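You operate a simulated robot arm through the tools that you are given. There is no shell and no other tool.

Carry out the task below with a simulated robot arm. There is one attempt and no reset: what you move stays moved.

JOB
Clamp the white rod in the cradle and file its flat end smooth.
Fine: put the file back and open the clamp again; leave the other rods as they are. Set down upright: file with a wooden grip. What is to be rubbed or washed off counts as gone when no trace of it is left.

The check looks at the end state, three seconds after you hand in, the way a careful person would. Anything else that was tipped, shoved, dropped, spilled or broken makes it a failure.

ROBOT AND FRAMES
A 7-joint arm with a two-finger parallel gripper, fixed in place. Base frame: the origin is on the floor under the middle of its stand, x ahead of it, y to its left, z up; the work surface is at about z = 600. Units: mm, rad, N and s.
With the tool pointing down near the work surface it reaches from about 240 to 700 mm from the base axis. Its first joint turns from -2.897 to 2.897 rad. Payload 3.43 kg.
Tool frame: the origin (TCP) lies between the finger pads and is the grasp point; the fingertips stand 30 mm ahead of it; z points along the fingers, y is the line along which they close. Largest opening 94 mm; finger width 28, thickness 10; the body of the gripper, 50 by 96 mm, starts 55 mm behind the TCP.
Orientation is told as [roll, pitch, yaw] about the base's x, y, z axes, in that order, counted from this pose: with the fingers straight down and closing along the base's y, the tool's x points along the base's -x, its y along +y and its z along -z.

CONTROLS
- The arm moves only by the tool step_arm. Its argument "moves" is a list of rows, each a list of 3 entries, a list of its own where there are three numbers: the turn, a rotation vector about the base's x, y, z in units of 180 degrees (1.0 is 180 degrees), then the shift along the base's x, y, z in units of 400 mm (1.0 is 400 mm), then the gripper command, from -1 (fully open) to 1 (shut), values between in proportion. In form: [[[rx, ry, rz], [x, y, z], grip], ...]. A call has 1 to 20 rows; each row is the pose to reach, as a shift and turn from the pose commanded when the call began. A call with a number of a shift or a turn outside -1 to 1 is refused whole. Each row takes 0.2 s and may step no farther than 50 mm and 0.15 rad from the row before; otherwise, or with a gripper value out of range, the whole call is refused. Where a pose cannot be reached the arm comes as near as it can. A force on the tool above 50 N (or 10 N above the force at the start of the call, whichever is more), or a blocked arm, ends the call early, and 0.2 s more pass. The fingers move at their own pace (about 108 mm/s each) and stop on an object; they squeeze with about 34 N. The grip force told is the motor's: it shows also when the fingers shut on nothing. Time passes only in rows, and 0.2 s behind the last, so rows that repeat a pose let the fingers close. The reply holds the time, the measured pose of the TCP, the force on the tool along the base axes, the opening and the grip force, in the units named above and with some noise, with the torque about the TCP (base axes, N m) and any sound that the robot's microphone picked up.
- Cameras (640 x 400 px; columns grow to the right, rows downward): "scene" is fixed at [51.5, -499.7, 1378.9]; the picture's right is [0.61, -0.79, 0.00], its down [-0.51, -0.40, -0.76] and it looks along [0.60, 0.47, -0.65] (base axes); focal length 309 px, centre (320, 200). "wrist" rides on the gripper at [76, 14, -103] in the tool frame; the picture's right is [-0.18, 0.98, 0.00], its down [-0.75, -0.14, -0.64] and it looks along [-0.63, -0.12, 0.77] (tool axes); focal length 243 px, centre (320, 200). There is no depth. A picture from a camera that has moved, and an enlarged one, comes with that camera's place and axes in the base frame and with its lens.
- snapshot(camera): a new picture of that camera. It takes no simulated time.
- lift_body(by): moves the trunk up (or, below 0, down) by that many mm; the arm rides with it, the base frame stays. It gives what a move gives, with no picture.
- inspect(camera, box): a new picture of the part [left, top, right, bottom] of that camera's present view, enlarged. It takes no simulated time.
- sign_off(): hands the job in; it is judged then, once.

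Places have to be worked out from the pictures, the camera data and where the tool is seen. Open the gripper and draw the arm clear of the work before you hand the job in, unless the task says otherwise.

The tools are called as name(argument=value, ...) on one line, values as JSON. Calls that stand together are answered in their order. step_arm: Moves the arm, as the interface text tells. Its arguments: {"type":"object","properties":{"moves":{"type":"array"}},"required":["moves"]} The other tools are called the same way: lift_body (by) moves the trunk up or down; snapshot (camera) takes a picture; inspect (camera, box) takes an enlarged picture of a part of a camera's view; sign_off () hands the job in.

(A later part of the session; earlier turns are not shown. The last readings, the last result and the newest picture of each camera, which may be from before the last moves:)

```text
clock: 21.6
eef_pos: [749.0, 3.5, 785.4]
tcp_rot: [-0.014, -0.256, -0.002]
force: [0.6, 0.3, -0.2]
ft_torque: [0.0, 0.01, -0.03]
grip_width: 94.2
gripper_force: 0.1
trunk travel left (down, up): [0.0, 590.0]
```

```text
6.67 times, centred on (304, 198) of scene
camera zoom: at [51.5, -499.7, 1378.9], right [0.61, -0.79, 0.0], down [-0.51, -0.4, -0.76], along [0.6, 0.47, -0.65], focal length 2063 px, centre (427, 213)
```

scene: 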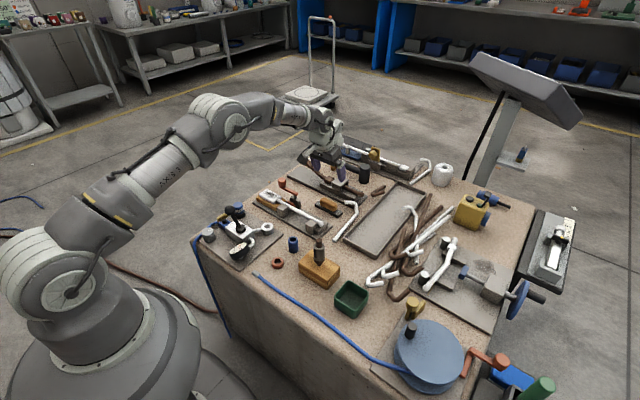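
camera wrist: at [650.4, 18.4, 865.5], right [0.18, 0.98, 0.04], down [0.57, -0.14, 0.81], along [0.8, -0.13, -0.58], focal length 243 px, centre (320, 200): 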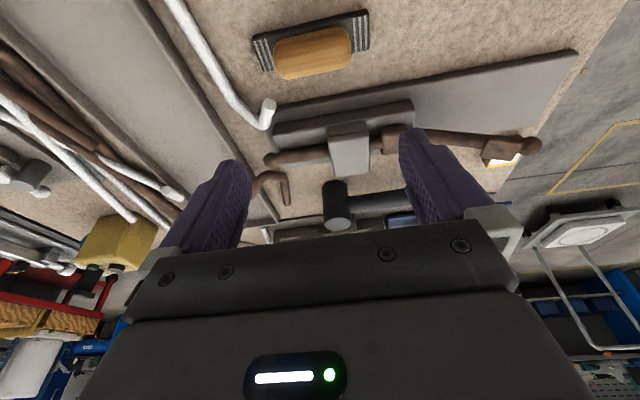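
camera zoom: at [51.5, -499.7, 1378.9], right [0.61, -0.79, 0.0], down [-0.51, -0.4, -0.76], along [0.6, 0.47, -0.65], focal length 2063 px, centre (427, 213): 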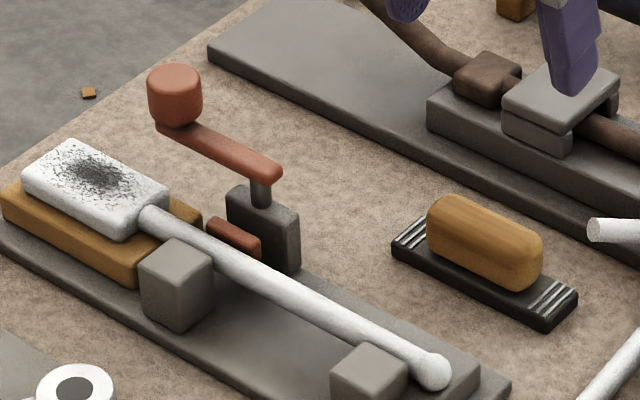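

The file plate measures about 108 × 32 mm centred at (749.6, 1.8), its grip about 73 mm long along y, centred near (750, 1.5), top about z≈634. I fix the small roll error and come down over it part way to check.

step_arm(moves=[[[0.0045, 0.0015, 0], [-0.006, -0.003, -0.1], -1], [[0.0045, 0.0015, 0], [-0.0112, -0.005, -0.2], -1], [[0.0045, 0.0015, 0], [-0.0112, -0.005, -0.265], -1]])

snapshot(camera="wrist")

inspect(camera="scene", box=[288, 158, 384, 218])

```text
clock: 22.4
eef_pos: [745.5, -1.2, 680.0]
tcp_rot: [0.005, -0.249, -0.004]
force: [-0.5, -0.9, 0.0]
ft_torque: [0.02, 0.03, 0.02]
grip_width: 93.9
gripper_force: 0.0
trunk travel left (down, up): [0.0, 590.0]
```

```text
taken
camera wrist: at [646.7, 14.3, 760.0], right [0.18, 0.98, 0.05], down [0.57, -0.15, 0.81], along [0.8, -0.12, -0.59], focal length 243 px, centre (320, 200)
```

wrist: 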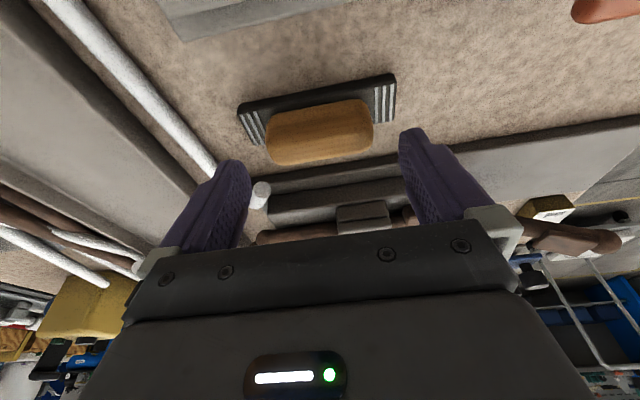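

```text
6.67 times, centred on (336, 188) of scene
camera zoom: at [51.5, -499.7, 1378.9], right [0.61, -0.79, 0.0], down [-0.51, -0.4, -0.76], along [0.6, 0.47, -0.65], focal length 2063 px, centre (213, 280)
```

zoom: 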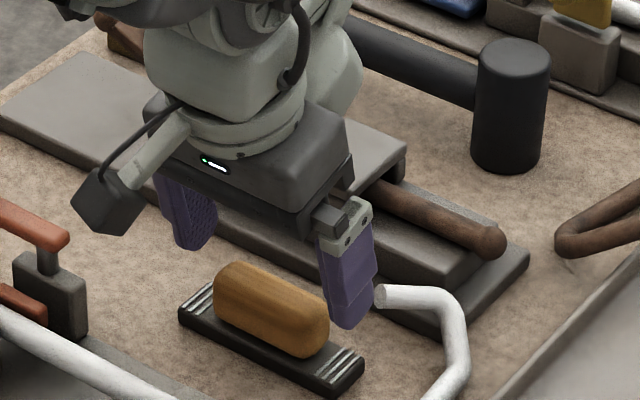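

A bent white rod's raised end is at about (782, −50, 640), leaving roughly 9 mm to the −y finger, so I keep a straight vertical path. I shift y by +2.5 mm and descend to TCP z≈646.

step_arm(moves=[[[-0.0015, 0, 0.001], [-0.0025, 0.0068, -0.03], -1], [[-0.0015, 0, 0.001], [-0.0025, 0.0068, -0.06], -1], [[-0.0015, 0, 0.001], [-0.0025, 0.0068, -0.085], -1]])

snapshot(camera="wrist")

inspect(camera="scene", box=[300, 180, 364, 220])

```text
clock: 23.2
eef_pos: [743.5, 2.8, 645.3]
tcp_rot: [-0.001, -0.249, 0.0]
force: [-0.2, 1.4, 0.1]
ft_torque: [0.04, 0.02, 0.01]
grip_width: 94.2
gripper_force: 0.1
trunk travel left (down, up): [0.0, 590.0]
```

```text
taken
camera wrist: at [645.4, 17.2, 726.6], right [0.18, 0.98, 0.04], down [0.57, -0.14, 0.81], along [0.8, -0.12, -0.59], focal length 243 px, centre (320, 200)
```

wrist: 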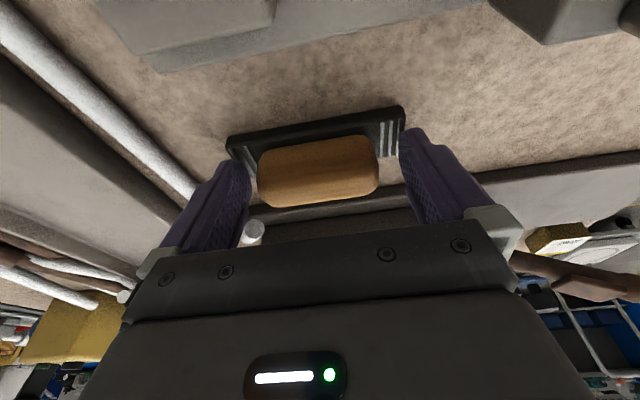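

```text
10.00 times, centred on (332, 200) of scene
camera zoom: at [51.5, -499.7, 1378.9], right [0.61, -0.79, 0.0], down [-0.51, -0.4, -0.76], along [0.6, 0.47, -0.65], focal length 3094 px, centre (200, 200)
```

zoom: 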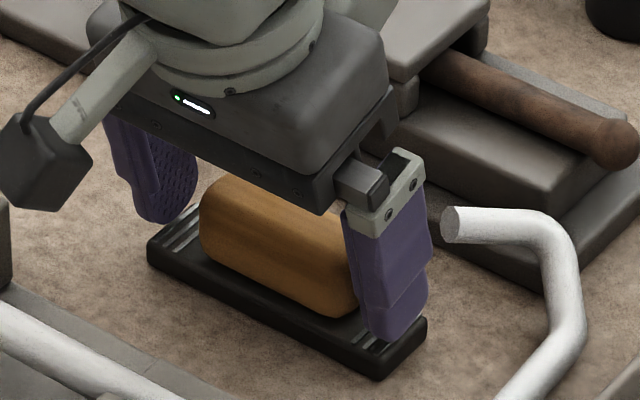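

The fingertips hover just above the ends of the file's plate with the wooden grip between them. I close on the grip.

step_arm(moves=[[[0, 0, 0], [0, 0, 0], -0.6], [[0, 0, 0], [0, 0, 0], 1], [[0, 0, 0], [0, 0, 0], 1]])

inspect(camera="scene", box=[300, 180, 364, 220])

snapshot(camera="wrist")

```text
clock: 24.0
eef_pos: [744.0, 3.2, 647.6]
tcp_rot: [-0.002, -0.254, 0.002]
force: [0.1, 0.0, 10.3]
ft_torque: [-0.32, -0.24, 0.05]
grip_width: 69.7
gripper_force: 34.2
trunk travel left (down, up): [0.0, 590.0]
```

```text
10.00 times, centred on (332, 200) of scene
camera zoom: at [51.5, -499.7, 1378.9], right [0.61, -0.79, 0.0], down [-0.51, -0.4, -0.76], along [0.6, 0.47, -0.65], focal length 3094 px, centre (200, 200)
```

zoom: 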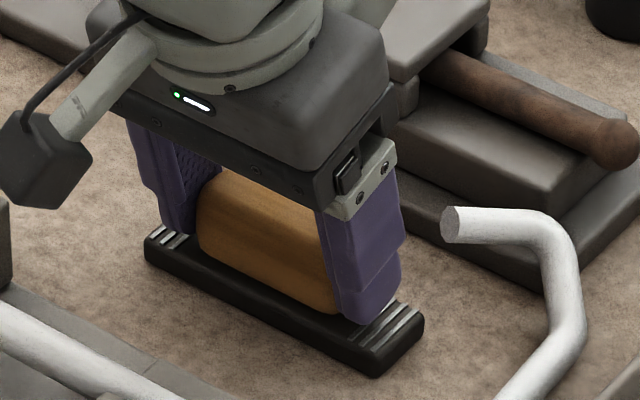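

```text
taken
camera wrist: at [645.2, 17.1, 727.8], right [0.18, 0.98, 0.04], down [0.57, -0.14, 0.81], along [0.8, -0.12, -0.58], focal length 243 px, centre (320, 200)
```

wrist: 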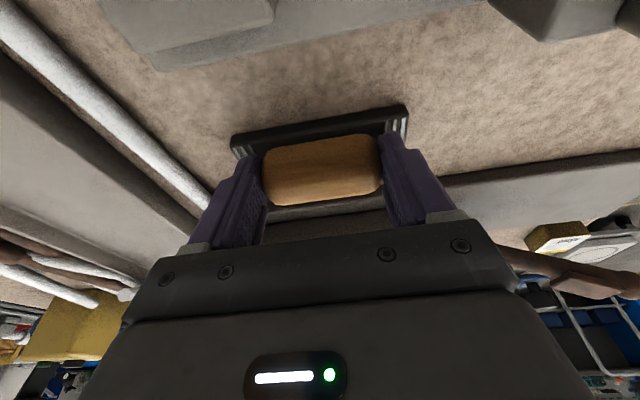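

The file grip is held (69.7 mm, 34 N) with TCP at (744.0, 3.2, 647.6), which I note as the put-back pose. I lift straight up and check that the file comes along level.

step_arm(moves=[[[0, 0, 0], [0, 0, 0.04], 1], [[0, 0, 0], [0, 0, 0.1], 1], [[0, 0, 0], [0, 0, 0.18], 1], [[0, 0, 0], [0, 0, 0.26], 1], [[0, 0, 0], [0, 0, 0.33], 1]])

snapshot(camera="wrist")

inspect(camera="scene", box=[280, 130, 376, 190])

```text
clock: 25.2
eef_pos: [743.2, 3.1, 776.3]
tcp_rot: [-0.002, -0.248, -0.001]
force: [-0.2, -0.7, -1.8]
ft_torque: [-0.07, 0.02, 0.02]
grip_width: 69.6
gripper_force: 33.6
trunk travel left (down, up): [0.0, 590.0]
```

```text
taken
camera wrist: at [645.0, 17.5, 858.0], right [0.18, 0.98, 0.04], down [0.57, -0.14, 0.81], along [0.8, -0.12, -0.59], focal length 243 px, centre (320, 200)
```

wrist: 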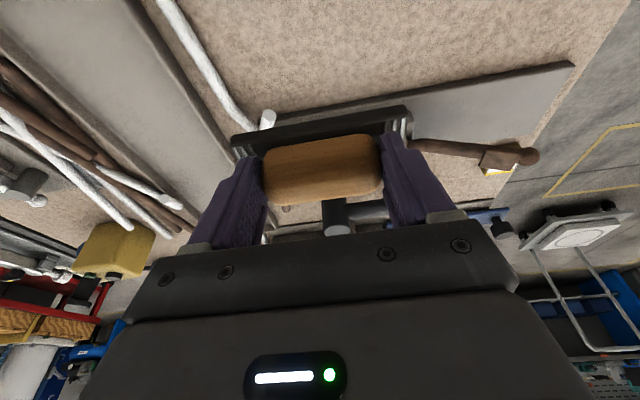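

```text
6.67 times, centred on (328, 160) of scene
camera zoom: at [51.5, -499.7, 1378.9], right [0.61, -0.79, 0.0], down [-0.51, -0.4, -0.76], along [0.6, 0.47, -0.65], focal length 2063 px, centre (267, 467)
```

zoom: 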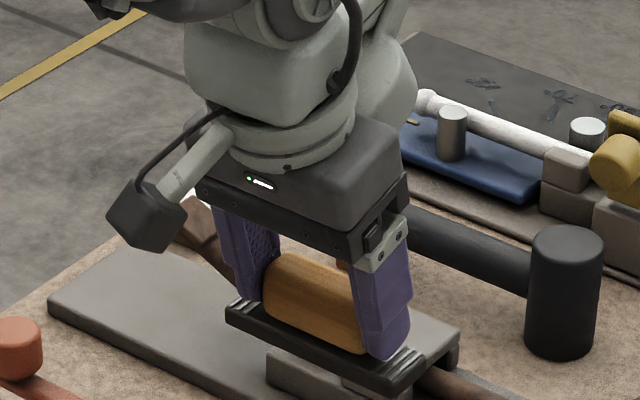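

The file is held level. I carry it high (bottom at z≈728, above the knob) over to the paddle.

step_arm(moves=[[[0, 0, 0], [-0.0437, 0.0846, 0], 1], [[0, 0, 0], [-0.0875, 0.1692, 0], 1], [[0, 0, 0], [-0.1312, 0.2538, 0], 1], [[0, 0, 0], [-0.175, 0.3383, 0], 1], [[0, 0, 0], [-0.2187, 0.4229, 0], 1], [[0, 0, 0], [-0.2625, 0.5075, 0], 1]])

snapshot(camera="wrist")

inspect(camera="scene", box=[224, 128, 336, 198])

```text
clock: 26.6
eef_pos: [638.8, 206.1, 777.5]
tcp_rot: [-0.003, -0.248, 0.0]
force: [-0.2, -0.3, -1.0]
ft_torque: [0.05, 0.04, 0.02]
grip_width: 69.8
gripper_force: 34.6
trunk travel left (down, up): [0.0, 590.0]
```

```text
taken
camera wrist: at [540.8, 221.0, 858.2], right [0.18, 0.98, 0.04], down [0.57, -0.14, 0.81], along [0.8, -0.12, -0.59], focal length 243 px, centre (320, 200)
```

wrist: 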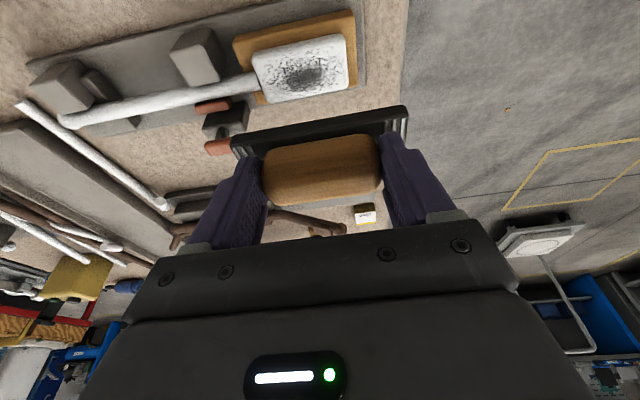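

```text
5.71 times, centred on (280, 163) of scene
camera zoom: at [51.5, -499.7, 1378.9], right [0.61, -0.79, 0.0], down [-0.51, -0.4, -0.76], along [0.6, 0.47, -0.65], focal length 1768 px, centre (549, 411)
```

zoom: 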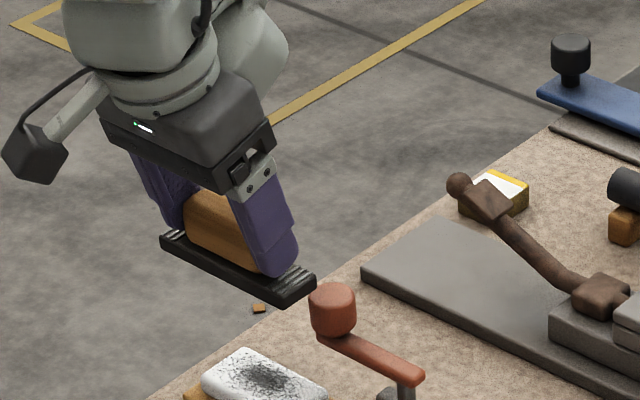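

The wrist view shows the paddle unobstructed below. I enlarge it to refine its position before lowering the file.

inspect(camera="wrist", box=[200, 5, 376, 115])

```text
3.64 times, centred on (288, 60) of wrist
camera zoom: at [540.8, 221.0, 858.2], right [0.18, 0.98, 0.04], down [0.57, -0.14, 0.81], along [0.8, -0.12, -0.59], focal length 882 px, centre (436, 709)
```

zoom: 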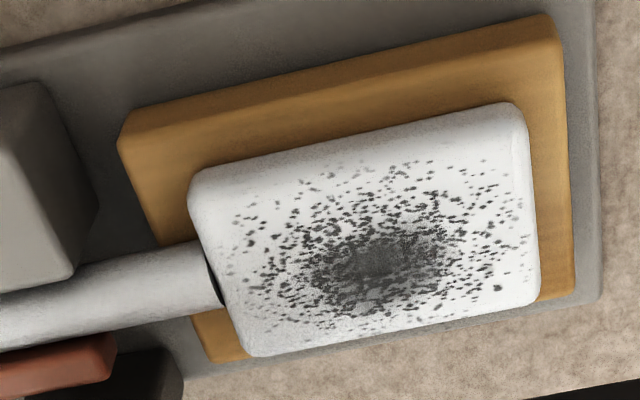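

The paddle's top measures x≈624–666, y≈158–235. I lower the file to just above it (TCP z≈697), watching the force.

step_arm(moves=[[[0, 0, 0], [-0.001, -0.006, -0.1], 1], [[0, 0, 0], [-0.001, -0.0125, -0.17], 1], [[0, 0, 0], [-0.001, -0.0125, -0.2], 1]])

inspect(camera="scene", box=[240, 158, 336, 218])

snapshot(camera="wrist")

```text
clock: 27.4
eef_pos: [639.1, 201.5, 698.5]
tcp_rot: [-0.002, -0.25, 0.001]
force: [-0.2, -0.2, -1.8]
ft_torque: [0.0, -0.01, 0.03]
grip_width: 69.7
gripper_force: 33.5
trunk travel left (down, up): [0.0, 590.0]
```

```text
6.67 times, centred on (288, 188) of scene
camera zoom: at [51.5, -499.7, 1378.9], right [0.61, -0.79, 0.0], down [-0.51, -0.4, -0.76], along [0.6, 0.47, -0.65], focal length 2063 px, centre (533, 280)
```

zoom: 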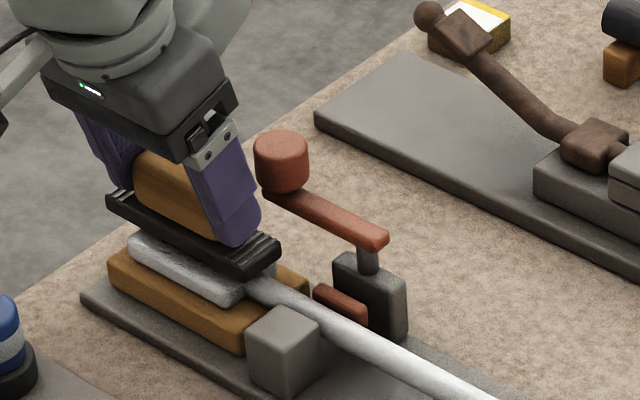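

```text
taken
camera wrist: at [540.6, 216.1, 778.0], right [0.18, 0.98, 0.04], down [0.57, -0.14, 0.81], along [0.8, -0.12, -0.59], focal length 243 px, centre (320, 200)
```

wrist: 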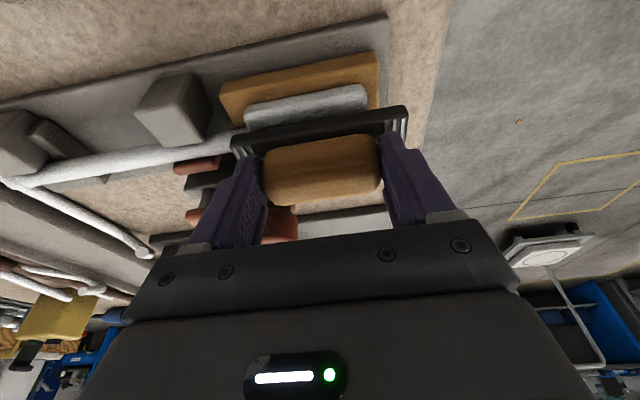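

The file hovers over the paddle, well aligned. I lower in 2 mm steps to find contact.

step_arm(moves=[[[0, 0, 0], [0, 0, -0.005], 1], [[0, 0, 0], [0, 0, -0.01], 1], [[0, 0, 0], [0, 0, -0.015], 1], [[0, 0, 0], [0, 0, -0.02], 1]])

```text
clock: 28.4
eef_pos: [638.9, 201.4, 693.5]
tcp_rot: [-0.002, -0.257, 0.0]
force: [-3.2, -0.2, 21.7]
ft_torque: [-0.25, 0.01, -0.16]
grip_width: 69.7
gripper_force: 34.0
trunk travel left (down, up): [0.0, 590.0]
```

Contact at TCP z≈693.5 with about 22 N. I stroke the file along y by +15/−10 mm while pressing.

step_arm(moves=[[[0, 0, 0], [0, 0.0125, 0], 1], [[0, 0, 0], [0, 0.025, 0], 1], [[0, 0, 0], [0, 0.0375, 0], 1], [[0, 0, 0], [0, 0.025, 0], 1], [[0, 0, 0], [0, 0.0125, 0], 1], [[0, 0, 0], [0, 0, 0], 1], [[0, 0, 0], [0, -0.0125, 0], 1], [[0, 0, 0], [0, -0.025, 0], 1], [[0, 0, 0], [0, -0.0125, 0], 1], [[0, 0, 0], [0, 0, 0], 1]])

inspect(camera="scene", box=[240, 158, 336, 218])

snapshot(camera="wrist")

```text
clock: 30.6
eef_pos: [637.9, 196.9, 692.2]
tcp_rot: [-0.004, -0.256, -0.002]
force: [0.1, -12.8, 40.0]
ft_torque: [-0.34, -0.25, -0.16]
grip_width: 69.9
gripper_force: 34.3
trunk travel left (down, up): [0.0, 590.0]
```

```text
6.67 times, centred on (288, 188) of scene
camera zoom: at [51.5, -499.7, 1378.9], right [0.61, -0.79, 0.0], down [-0.51, -0.4, -0.76], along [0.6, 0.47, -0.65], focal length 2063 px, centre (533, 280)
```

zoom: 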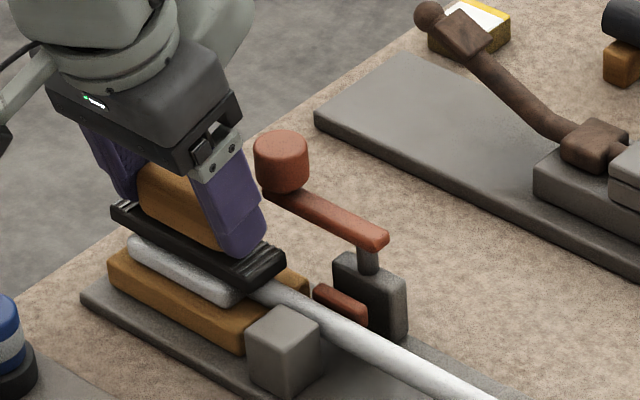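

```text
taken
camera wrist: at [538.8, 212.1, 772.7], right [0.18, 0.98, 0.04], down [0.57, -0.14, 0.81], along [0.8, -0.12, -0.58], focal length 243 px, centre (320, 200)
```

wrist: 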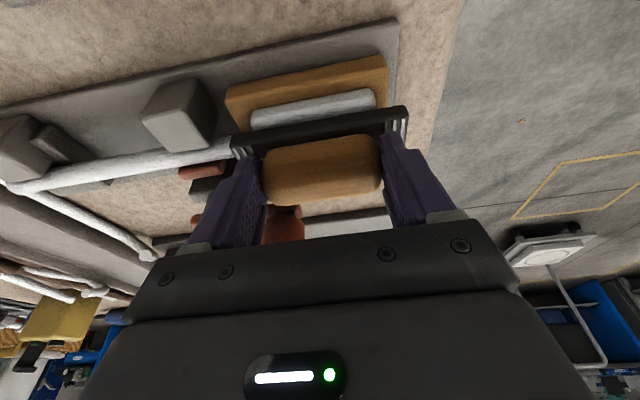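

Pressing force has built up to 40 N, so I lift off and look at the paddle's surface.

step_arm(moves=[[[0, 0, 0], [0, 0, 0.03], 1], [[0, 0, 0], [0, 0.01, 0.12], 1], [[0, 0, 0], [0, 0.01, 0.21], 1]])

inspect(camera="wrist", box=[200, 5, 376, 115])

inspect(camera="scene", box=[240, 158, 336, 218])

```text
clock: 31.4
eef_pos: [638.0, 205.9, 774.7]
tcp_rot: [-0.003, -0.248, 0.002]
force: [0.2, -0.2, -2.3]
ft_torque: [-0.01, 0.01, 0.02]
grip_width: 69.8
gripper_force: 33.1
trunk travel left (down, up): [0.0, 590.0]
```

```text
3.64 times, centred on (288, 60) of wrist
camera zoom: at [539.6, 219.9, 854.5], right [0.18, 0.98, 0.04], down [0.57, -0.14, 0.81], along [0.8, -0.12, -0.59], focal length 882 px, centre (436, 709)
```

zoom: 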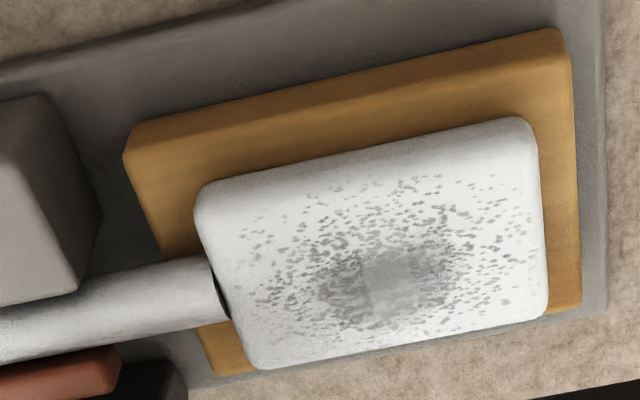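

```text
6.67 times, centred on (288, 188) of scene
camera zoom: at [51.5, -499.7, 1378.9], right [0.61, -0.79, 0.0], down [-0.51, -0.4, -0.76], along [0.6, 0.47, -0.65], focal length 2063 px, centre (533, 280)
```

zoom: 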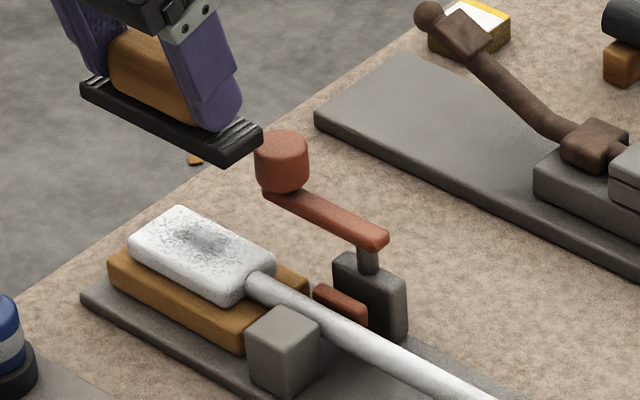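

The stain has faded over the whole face, so filing works with the clamp shut. I go down again and make more strokes at two x positions with lighter pressure.

step_arm(moves=[[[0, 0, 0], [-0.01, -0.01, -0.1], 1], [[0, 0, 0], [-0.01, -0.01, -0.18], 1], [[0, 0, 0], [-0.01, -0.01, -0.206], 1], [[0, 0, 0], [-0.01, 0.015, -0.206], 1], [[0, 0, 0], [-0.01, 0.03, -0.206], 1], [[0, 0, 0], [-0.01, 0.005, -0.206], 1], [[0, 0, 0], [-0.01, -0.02, -0.206], 1], [[0, 0, 0], [-0.01, -0.04, -0.206], 1], [[0, 0, 0], [-0.01, -0.015, -0.206], 1], [[0, 0, 0], [-0.01, 0.01, -0.206], 1], [[0, 0, 0], [-0.01, 0.03, -0.206], 1], [[0, 0, 0], [0, 0.03, -0.206], 1], [[0, 0, 0], [0.01, 0.03, -0.206], 1], [[0, 0, 0], [0.01, 0.005, -0.206], 1], [[0, 0, 0], [0.01, -0.02, -0.206], 1], [[0, 0, 0], [0.01, -0.04, -0.206], 1], [[0, 0, 0], [0.01, -0.015, -0.206], 1], [[0, 0, 0], [0.01, 0.01, -0.206], 1], [[0, 0, 0], [0.01, 0.03, -0.206], 1], [[0, 0, 0], [0.01, 0.005, -0.206], 1]])

inspect(camera="scene", box=[240, 158, 336, 218])

```text
clock: 35.6
eef_pos: [641.6, 207.8, 693.4]
tcp_rot: [0.0, -0.251, 0.001]
force: [-1.7, 7.4, 18.3]
ft_torque: [0.08, -0.18, 0.13]
grip_width: 69.5
gripper_force: 33.8
trunk travel left (down, up): [0.0, 590.0]
```

```text
6.67 times, centred on (288, 188) of scene
camera zoom: at [51.5, -499.7, 1378.9], right [0.61, -0.79, 0.0], down [-0.51, -0.4, -0.76], along [0.6, 0.47, -0.65], focal length 2063 px, centre (533, 280)
```

zoom: 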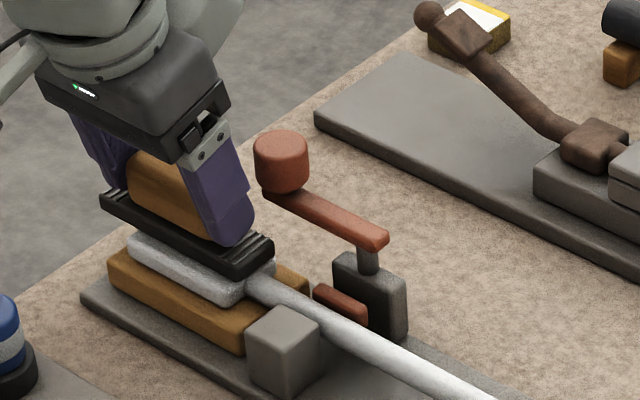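

Steady 18 N of pressure and the grip holds. I carry on with another set of strokes across the width.

step_arm(moves=[[[0, 0, 0], [0.004, -0.02, 0], 1], [[0, 0, 0], [0.004, -0.045, 0], 1], [[0, 0, 0], [0.004, -0.02, 0], 1], [[0, 0, 0], [0.004, 0.005, 0], 1], [[0, 0, 0], [0.004, 0.025, 0], 1], [[0, 0, 0], [-0.005, 0.025, 0], 1], [[0, 0, 0], [-0.01, 0, 0], 1], [[0, 0, 0], [-0.01, -0.025, 0], 1], [[0, 0, 0], [-0.01, -0.045, 0], 1], [[0, 0, 0], [-0.01, -0.02, 0], 1], [[0, 0, 0], [-0.01, 0.005, 0], 1], [[0, 0, 0], [-0.01, 0.025, 0], 1], [[0, 0, 0], [-0.02, 0.025, 0], 1], [[0, 0, 0], [-0.022, 0, 0], 1], [[0, 0, 0], [-0.022, -0.025, 0], 1], [[0, 0, 0], [-0.022, -0.045, 0], 1], [[0, 0, 0], [-0.022, -0.02, 0], 1], [[0, 0, 0], [-0.022, 0.005, 0], 1], [[0, 0, 0], [-0.022, 0.025, 0], 1], [[0, 0, 0], [-0.01, 0, 0], 1]])

```text
clock: 39.8
eef_pos: [635.6, 208.7, 693.1]
tcp_rot: [0.001, -0.251, 0.004]
force: [-3.0, 8.9, 24.4]
ft_torque: [-0.17, -0.1, 0.02]
grip_width: 69.6
gripper_force: 33.8
trunk travel left (down, up): [0.0, 590.0]
```

Now I lift the file off and inspect the face again.

step_arm(moves=[[[0, 0, 0], [0, 0, 0.03], 1], [[0, 0, 0], [0, 0, 0.12], 1], [[0, 0, 0], [0, 0, 0.205], 1]])

inspect(camera="wrist", box=[200, 5, 376, 115])

inspect(camera="scene", box=[240, 158, 336, 218])

```text
clock: 40.6
eef_pos: [637.6, 206.9, 773.3]
tcp_rot: [-0.005, -0.247, -0.002]
force: [-0.4, -0.5, -1.9]
ft_torque: [0.0, 0.01, 0.01]
grip_width: 69.6
gripper_force: 33.9
trunk travel left (down, up): [0.0, 590.0]
```

```text
3.64 times, centred on (288, 60) of wrist
camera zoom: at [539.3, 221.3, 854.2], right [0.18, 0.98, 0.04], down [0.57, -0.14, 0.81], along [0.8, -0.12, -0.59], focal length 882 px, centre (436, 709)
```

zoom: 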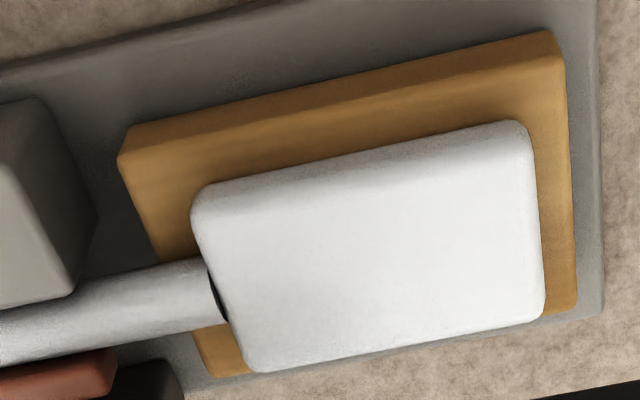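

```text
6.67 times, centred on (288, 188) of scene
camera zoom: at [51.5, -499.7, 1378.9], right [0.61, -0.79, 0.0], down [-0.51, -0.4, -0.76], along [0.6, 0.47, -0.65], focal length 2063 px, centre (533, 280)
```

zoom: 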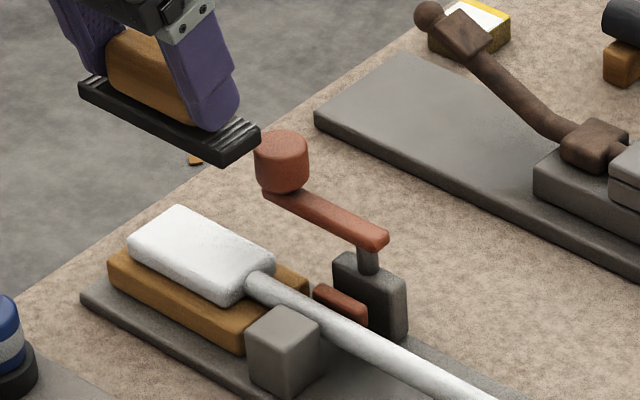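

The face looks clean. I zoom in further from both cameras to be sure no trace remains.

inspect(camera="wrist", box=[248, 30, 352, 110])

inspect(camera="scene", box=[256, 186, 284, 206])

```text
5.00 times, centred on (300, 70) of wrist
camera zoom: at [539.3, 221.3, 854.2], right [0.18, 0.98, 0.04], down [0.57, -0.14, 0.81], along [0.8, -0.12, -0.59], focal length 1213 px, centre (420, 850)
```

zoom: 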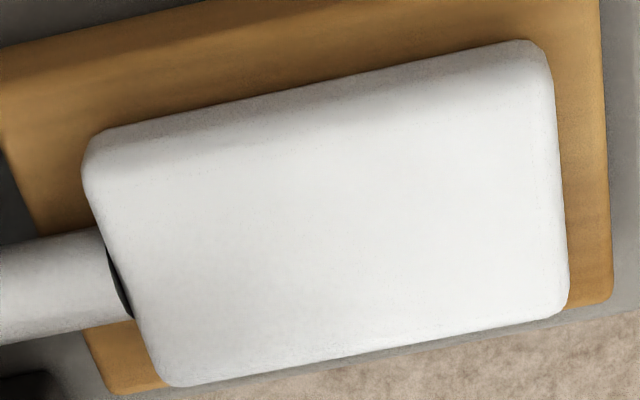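

```text
16.00 times, centred on (270, 196) of scene
camera zoom: at [51.5, -499.7, 1378.9], right [0.61, -0.79, 0.0], down [-0.51, -0.4, -0.76], along [0.6, 0.47, -0.65], focal length 4951 px, centre (1120, 264)
```

zoom: 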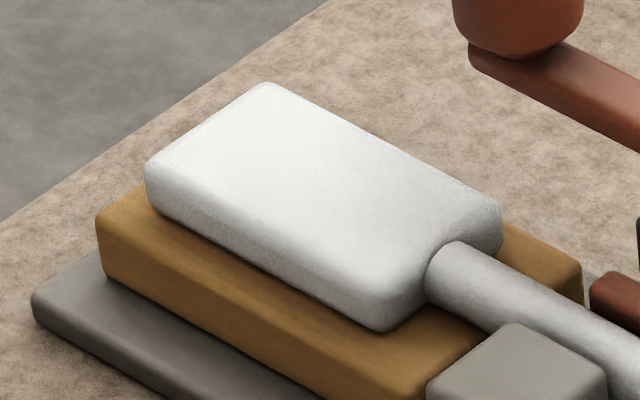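

No trace is visible; to be safe against faint residue I make one more light pass over the whole face, including the edges.

step_arm(moves=[[[0, 0, 0], [0, -0.01, -0.1], 1], [[0, 0, 0], [0, -0.01, -0.18], 1], [[0, 0, 0], [0, -0.01, -0.203], 1], [[0, 0, 0], [0.01, -0.03, -0.203], 1], [[0, 0, 0], [0.015, -0.01, -0.203], 1], [[0, 0, 0], [0.015, 0.015, -0.203], 1], [[0, 0, 0], [0.015, 0.035, -0.203], 1], [[0, 0, 0], [0.015, 0.01, -0.203], 1], [[0, 0, 0], [0.015, -0.015, -0.203], 1], [[0, 0, 0], [0.005, -0.03, -0.203], 1], [[0, 0, 0], [0, -0.01, -0.203], 1], [[0, 0, 0], [0, 0.015, -0.203], 1], [[0, 0, 0], [0, 0.035, -0.203], 1], [[0, 0, 0], [-0.01, 0.01, -0.203], 1], [[0, 0, 0], [-0.015, -0.015, -0.203], 1], [[0, 0, 0], [-0.015, -0.035, -0.203], 1], [[0, 0, 0], [-0.015, -0.01, -0.203], 1], [[0, 0, 0], [-0.015, 0.015, -0.203], 1], [[0, 0, 0], [-0.015, 0.035, -0.203], 1], [[0, 0, 0], [-0.01, 0.01, -0.203], 1]])

```text
clock: 44.8
eef_pos: [634.4, 211.6, 693.2]
tcp_rot: [-0.002, -0.252, 0.002]
force: [-2.3, 4.5, 10.9]
ft_torque: [0.31, -0.21, 0.07]
grip_width: 69.6
gripper_force: 34.2
trunk travel left (down, up): [0.0, 590.0]
```

The pass ran smoothly at about 11 N. I lift off, back to carrying height, and check the face once more.

step_arm(moves=[[[0, 0, 0], [0, 0, 0.03], 1], [[0, 0, 0], [0, 0, 0.12], 1], [[0, 0, 0], [0, 0, 0.21], 1]])

snapshot(camera="wrist")

inspect(camera="wrist", box=[248, 30, 352, 110])

inspect(camera="scene", box=[240, 158, 336, 218])

```text
clock: 45.6
eef_pos: [633.9, 210.6, 775.6]
tcp_rot: [-0.004, -0.248, 0.001]
force: [0.1, 0.1, -2.7]
ft_torque: [-0.01, 0.01, 0.0]
grip_width: 69.5
gripper_force: 34.2
trunk travel left (down, up): [0.0, 590.0]
```

```text
taken
camera wrist: at [535.2, 225.0, 856.5], right [0.18, 0.98, 0.04], down [0.57, -0.14, 0.81], along [0.8, -0.12, -0.59], focal length 243 px, centre (320, 200)
```

wrist: 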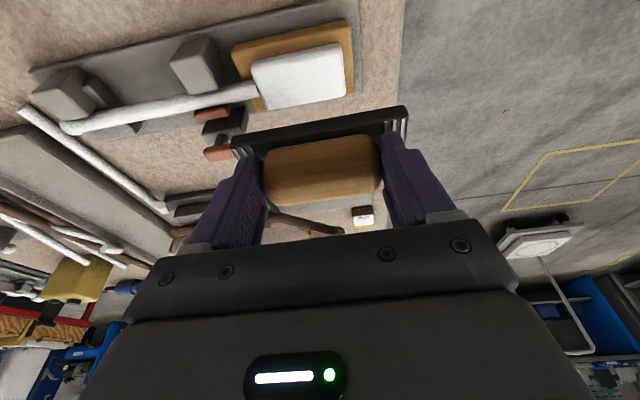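

```text
5.00 times, centred on (300, 70) of wrist
camera zoom: at [535.2, 225.0, 856.5], right [0.18, 0.98, 0.04], down [0.57, -0.14, 0.81], along [0.8, -0.12, -0.59], focal length 1213 px, centre (420, 850)
```

zoom: 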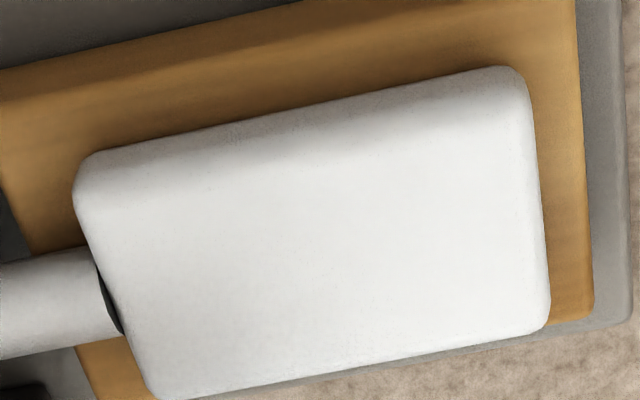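

```text
6.67 times, centred on (288, 188) of scene
camera zoom: at [51.5, -499.7, 1378.9], right [0.61, -0.79, 0.0], down [-0.51, -0.4, -0.76], along [0.6, 0.47, -0.65], focal length 2063 px, centre (533, 280)
```

zoom: 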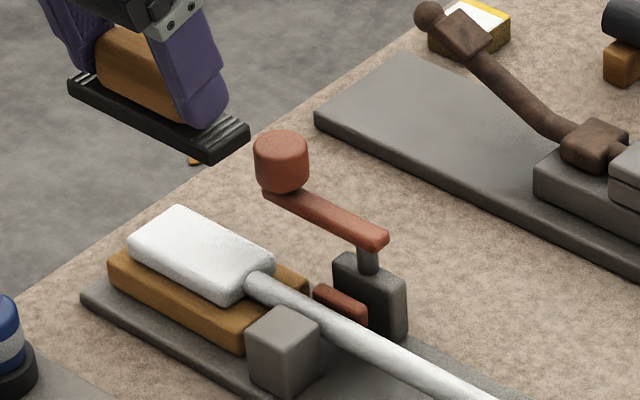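

The face is clean and the file still sits the same in the grip. I carry it back to above its original place.

step_arm(moves=[[[0, 0, 0], [0.0459, -0.0864, 0.005], 1], [[0, 0, 0], [0.0918, -0.1728, 0.005], 1], [[0, 0, 0], [0.1377, -0.2593, 0.005], 1], [[0, 0, 0], [0.1835, -0.3457, 0.005], 1], [[0, 0, 0], [0.2294, -0.4321, 0.005], 1], [[0, 0, 0], [0.2753, -0.5185, 0.005], 1], [[0, 0, 0], [0.2753, -0.5185, 0.005], 1]])

snapshot(camera="wrist")

inspect(camera="scene", box=[280, 130, 376, 190])

```text
clock: 47.2
eef_pos: [745.1, 2.7, 777.6]
tcp_rot: [-0.001, -0.248, 0.004]
force: [-0.1, 0.3, -2.5]
ft_torque: [-0.02, 0.02, 0.0]
grip_width: 69.7
gripper_force: 34.4
trunk travel left (down, up): [0.0, 590.0]
```

```text
taken
camera wrist: at [646.2, 17.9, 858.2], right [0.18, 0.98, 0.04], down [0.57, -0.14, 0.81], along [0.8, -0.12, -0.59], focal length 243 px, centre (320, 200)
```

wrist: 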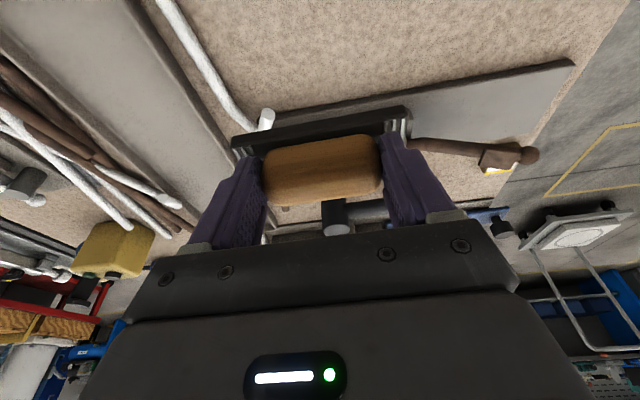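

```text
6.67 times, centred on (328, 160) of scene
camera zoom: at [51.5, -499.7, 1378.9], right [0.61, -0.79, 0.0], down [-0.51, -0.4, -0.76], along [0.6, 0.47, -0.65], focal length 2063 px, centre (267, 467)
```

zoom: 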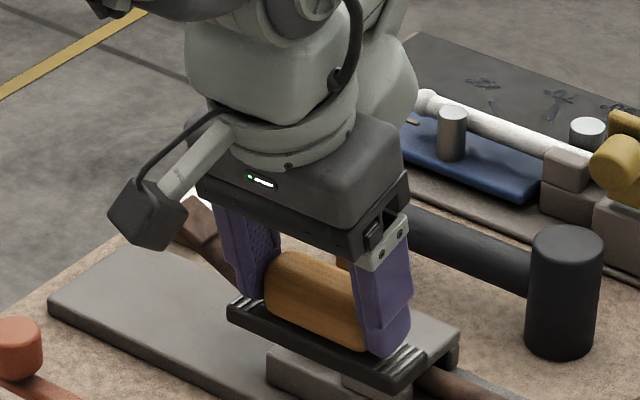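

The view matches the one after pick-up. I descend toward the pick-up pose, slowing near the bench.

step_arm(moves=[[[0, 0, 0], [-0.0025, 0.001, -0.1], 1], [[0, 0, 0], [-0.0025, 0.001, -0.2], 1], [[0, 0, 0], [-0.0025, 0.001, -0.27], 1], [[0, 0, 0], [-0.0025, 0.001, -0.305], 1]])

inspect(camera="scene", box=[300, 180, 364, 220])

```text
clock: 48.2
eef_pos: [743.2, 3.6, 656.0]
tcp_rot: [-0.002, -0.25, 0.0]
force: [-0.4, -1.2, -2.0]
ft_torque: [-0.01, -0.01, 0.01]
grip_width: 69.9
gripper_force: 34.2
trunk travel left (down, up): [0.0, 590.0]
```

```text
10.00 times, centred on (332, 200) of scene
camera zoom: at [51.5, -499.7, 1378.9], right [0.61, -0.79, 0.0], down [-0.51, -0.4, -0.76], along [0.6, 0.47, -0.65], focal length 3094 px, centre (200, 200)
```

zoom: 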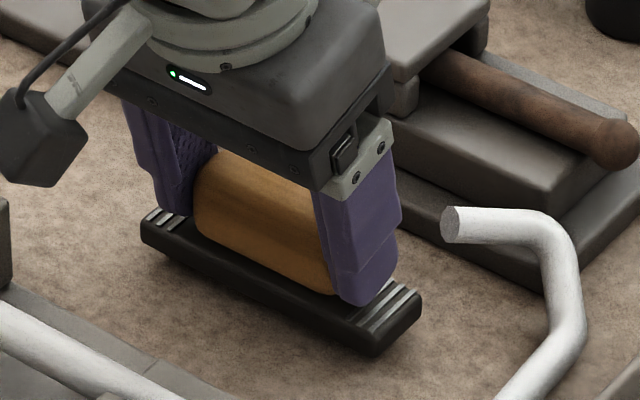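

I lower the last 8 mm in small steps until the bench takes the file.

step_arm(moves=[[[0, 0, 0], [0.001, 0, -0.008], 1], [[0, 0, 0], [0.002, 0, -0.014], 1], [[0, 0, 0], [0.002, 0, -0.019], 1], [[0, 0, 0], [0.002, 0, -0.022], 1]])

inspect(camera="scene", box=[300, 180, 364, 220])

```text
clock: 49.2
eef_pos: [744.5, 3.6, 646.9]
tcp_rot: [-0.002, -0.252, 0.0]
force: [-0.1, -1.4, 1.2]
ft_torque: [0.18, -0.08, -0.01]
grip_width: 69.7
gripper_force: 34.2
trunk travel left (down, up): [0.0, 590.0]
```

```text
10.00 times, centred on (332, 200) of scene
camera zoom: at [51.5, -499.7, 1378.9], right [0.61, -0.79, 0.0], down [-0.51, -0.4, -0.76], along [0.6, 0.47, -0.65], focal length 3094 px, centre (200, 200)
```

zoom: 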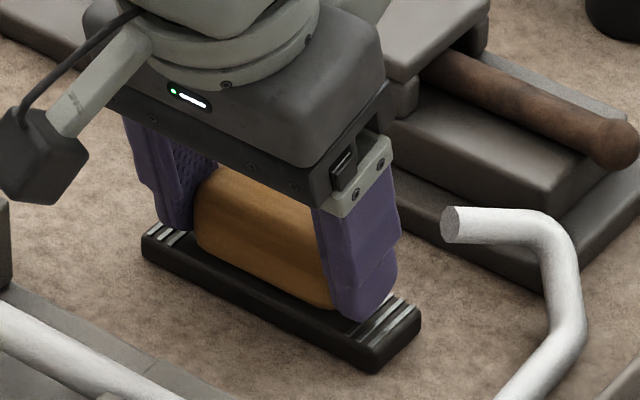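

The bench is just taking the weight. I lower about 1.5 mm more and then open the fingers.

step_arm(moves=[[[0, 0, 0], [0, 0, -0.003], 1], [[0, 0, 0], [0, 0, -0.003], 1], [[0, 0, 0], [0, 0, -0.002], -0.7], [[0, 0, 0], [0, 0, 0], -1], [[0, 0, 0], [0, 0, 0], -1]])

inspect(camera="scene", box=[300, 180, 364, 220])

snapshot(camera="wrist")

```text
clock: 50.4
eef_pos: [743.7, 4.3, 647.5]
tcp_rot: [-0.002, -0.251, -0.001]
force: [-0.6, -0.1, 0.5]
ft_torque: [-0.01, 0.04, 0.01]
grip_width: 94.0
gripper_force: 0.1
trunk travel left (down, up): [0.0, 590.0]
```

```text
10.00 times, centred on (332, 200) of scene
camera zoom: at [51.5, -499.7, 1378.9], right [0.61, -0.79, 0.0], down [-0.51, -0.4, -0.76], along [0.6, 0.47, -0.65], focal length 3094 px, centre (200, 200)
```

zoom: 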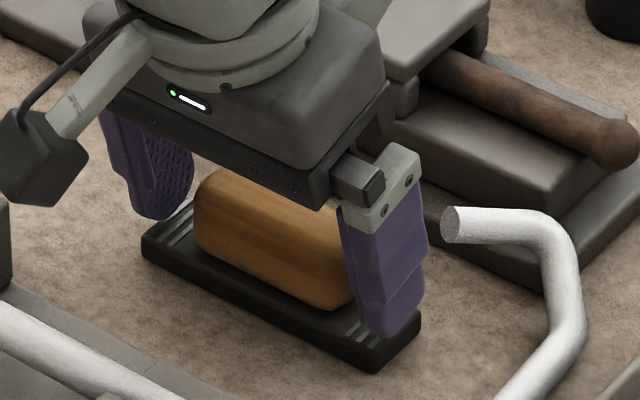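

```text
taken
camera wrist: at [645.3, 18.8, 727.8], right [0.18, 0.98, 0.04], down [0.57, -0.14, 0.81], along [0.8, -0.12, -0.59], focal length 243 px, centre (320, 200)
```

wrist: 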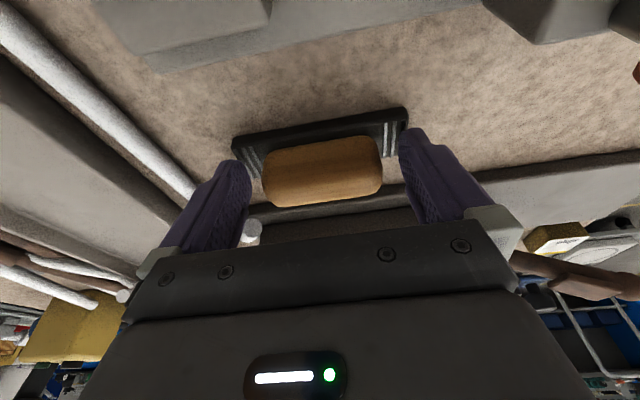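

The file stands back in its place, upright with its grip on top, within a couple of mm of where it was. I rise straight up and travel to above the knob, turning the tool to the lever's angle again.

step_arm(moves=[[[0, 0, 0], [0, 0, 0.12], -1], [[0, 0, 0], [0, 0, 0.24], -1], [[0, 0, 0], [0, 0, 0.36], -1], [[0, 0, 0.0403], [-0.0133, 0.0333, 0.36], -1], [[0, 0, 0.0806], [-0.0265, 0.0666, 0.36], -1], [[0, 0, 0.121], [-0.0398, 0.0998, 0.36], -0.3], [[0, 0, 0.1613], [-0.0531, 0.1331, 0.36], -0.3], [[0, 0, 0.2016], [-0.0664, 0.1664, 0.36], -0.3], [[0, 0, 0.2419], [-0.0796, 0.1997, 0.36], -0.3], [[0, 0, 0.2822], [-0.0929, 0.2329, 0.36], -0.3], [[0, 0, 0.3225], [-0.1062, 0.2662, 0.36], -0.3], [[0, 0, 0.3629], [-0.1195, 0.2995, 0.36], -0.3], [[0, 0, 0.4032], [-0.1327, 0.3328, 0.36], -0.3], [[0, 0, 0.4435], [-0.146, 0.366, 0.36], -0.3], [[0, 0, 0.4838], [-0.1593, 0.3993, 0.36], -0.3], [[0, 0, 0.4838], [-0.1593, 0.3993, 0.36], -0.3]])

snapshot(camera="wrist")

inspect(camera="scene", box=[240, 148, 368, 228])

```text
clock: 53.8
eef_pos: [679.8, 163.8, 790.9]
tcp_rot: [-0.002, -0.249, 1.521]
force: [-0.2, -0.2, 0.1]
ft_torque: [-0.01, 0.03, 0.0]
grip_width: 61.2
gripper_force: 0.0
trunk travel left (down, up): [0.0, 590.0]
```

```text
taken
camera wrist: at [661.5, 65.5, 871.5], right [-0.97, 0.23, 0.04], down [0.17, 0.56, 0.81], along [0.16, 0.79, -0.59], focal length 243 px, centre (320, 200)
```

wrist: 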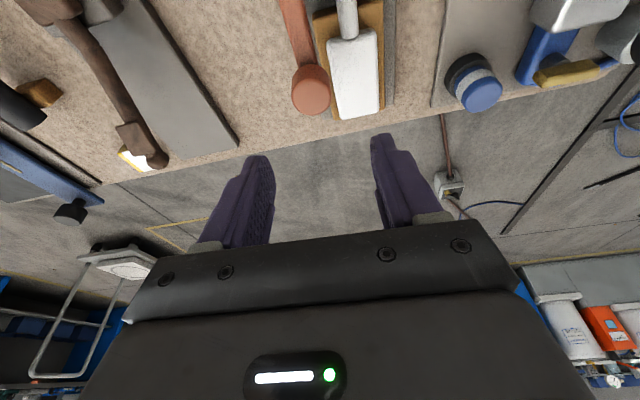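

```text
5.00 times, centred on (304, 188) of scene
camera zoom: at [51.5, -499.7, 1378.9], right [0.61, -0.79, 0.0], down [-0.51, -0.4, -0.76], along [0.6, 0.47, -0.65], focal length 1547 px, centre (400, 260)
```

zoom: 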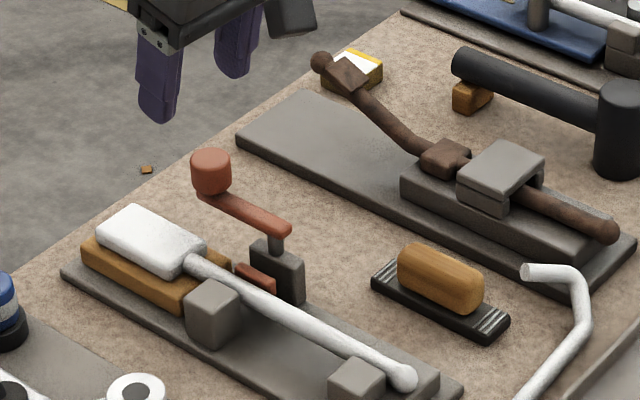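

The file looks right. I measure the knob's current position from this view before descending.

inspect(camera="wrist", box=[240, 20, 400, 120])

```text
4.00 times, centred on (320, 70) of wrist
camera zoom: at [661.5, 65.5, 871.5], right [-0.97, 0.23, 0.04], down [0.17, 0.56, 0.81], along [0.16, 0.79, -0.59], focal length 970 px, centre (320, 720)
```

zoom: 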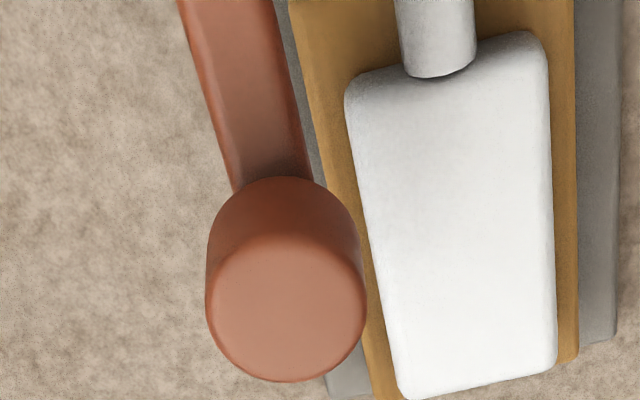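

The knob centre comes out at about (682, 161), which puts the pivot near (680, 103) with a 58.5 mm arm. I descend around the knob with the fingers at 61 mm and then narrow them to a loose cage.

step_arm(moves=[[[0, 0, 0], [0.0055, -0.0058, -0.1], -0.3], [[0, 0, 0], [0.0055, -0.0058, -0.18], -0.3], [[0, 0, 0], [0.0055, -0.0058, -0.22], -0.3], [[0, 0, 0], [0.0055, -0.0058, -0.22], 0.1]])

snapshot(camera="wrist")

inspect(camera="scene", box=[240, 148, 352, 218])

```text
clock: 54.8
eef_pos: [682.4, 159.9, 703.5]
tcp_rot: [-0.002, -0.249, 1.519]
force: [0.0, 0.2, 0.6]
ft_torque: [-0.03, -0.02, 0.01]
grip_width: 42.1
gripper_force: 0.0
trunk travel left (down, up): [0.0, 590.0]
```

```text
taken
camera wrist: at [663.8, 63.4, 783.3], right [-0.97, 0.23, 0.04], down [0.17, 0.56, 0.81], along [0.16, 0.79, -0.59], focal length 243 px, centre (320, 200)
```

wrist: 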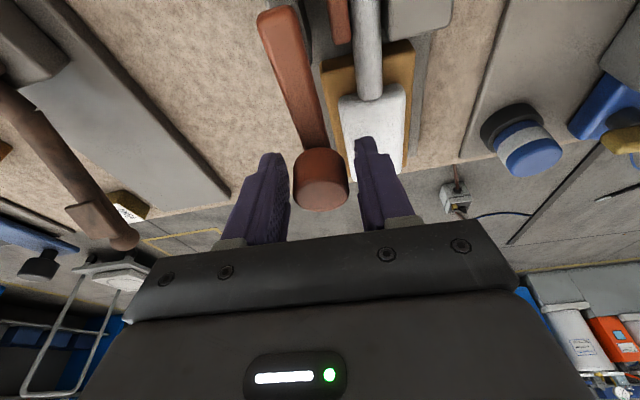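

```text
5.71 times, centred on (296, 183) of scene
camera zoom: at [51.5, -499.7, 1378.9], right [0.61, -0.79, 0.0], down [-0.51, -0.4, -0.76], along [0.6, 0.47, -0.65], focal length 1768 px, centre (457, 297)
```

zoom: 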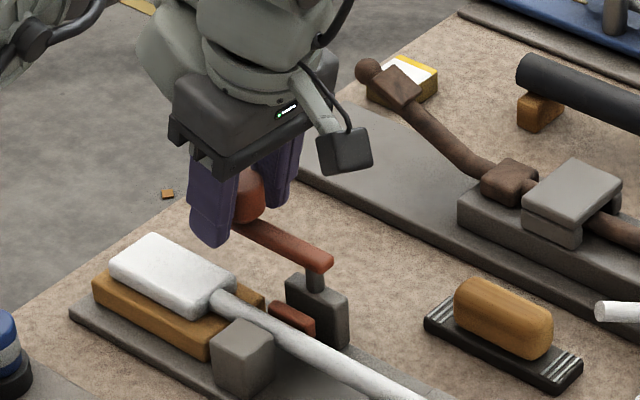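

The knob is within the fingers. I close to the loose cage and swing the lever back clockwise along its arc.

step_arm(moves=[[[0, 0, 0], [0, 0, 0], 0.3], [[0, 0, -0.0414], [0.0189, -0.0022, 0], 0.3], [[0, 0, -0.0828], [0.0373, -0.0068, 0], 0.3], [[0, 0, -0.1241], [0.055, -0.0138, 0], 0.3], [[0, 0, -0.1655], [0.0716, -0.023, 0], 0.3], [[0, 0, -0.2069], [0.0869, -0.0343, 0], 0.3], [[0, 0, -0.2483], [0.1006, -0.0475, 0], 0.3], [[0, 0, -0.2897], [0.1125, -0.0623, 0], 0.3], [[0, 0, -0.331], [0.1223, -0.0785, 0], 0.3]])

snapshot(camera="wrist")

inspect(camera="scene", box=[240, 148, 352, 218])

```text
clock: 56.8
eef_pos: [730.8, 130.5, 702.1]
tcp_rot: [-0.004, -0.25, 0.478]
force: [0.9, 1.6, 0.3]
ft_torque: [0.0, 0.04, 0.01]
grip_width: 33.9
gripper_force: 0.8
trunk travel left (down, up): [0.0, 590.0]
```

```text
taken
camera wrist: at [637.4, 97.7, 784.0], right [-0.29, 0.95, 0.04], down [0.57, 0.14, 0.81], along [0.77, 0.26, -0.59], focal length 243 px, centre (320, 200)
```

wrist: 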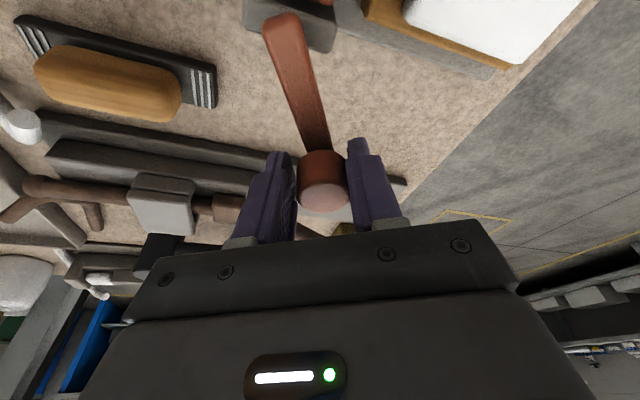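

```text
5.71 times, centred on (296, 183) of scene
camera zoom: at [51.5, -499.7, 1378.9], right [0.61, -0.79, 0.0], down [-0.51, -0.4, -0.76], along [0.6, 0.47, -0.65], focal length 1768 px, centre (457, 297)
```

zoom: 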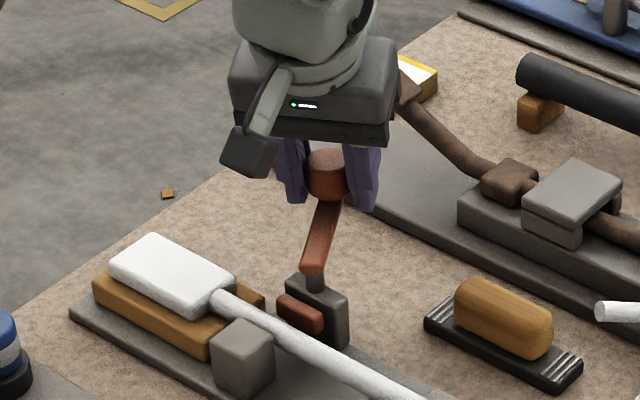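

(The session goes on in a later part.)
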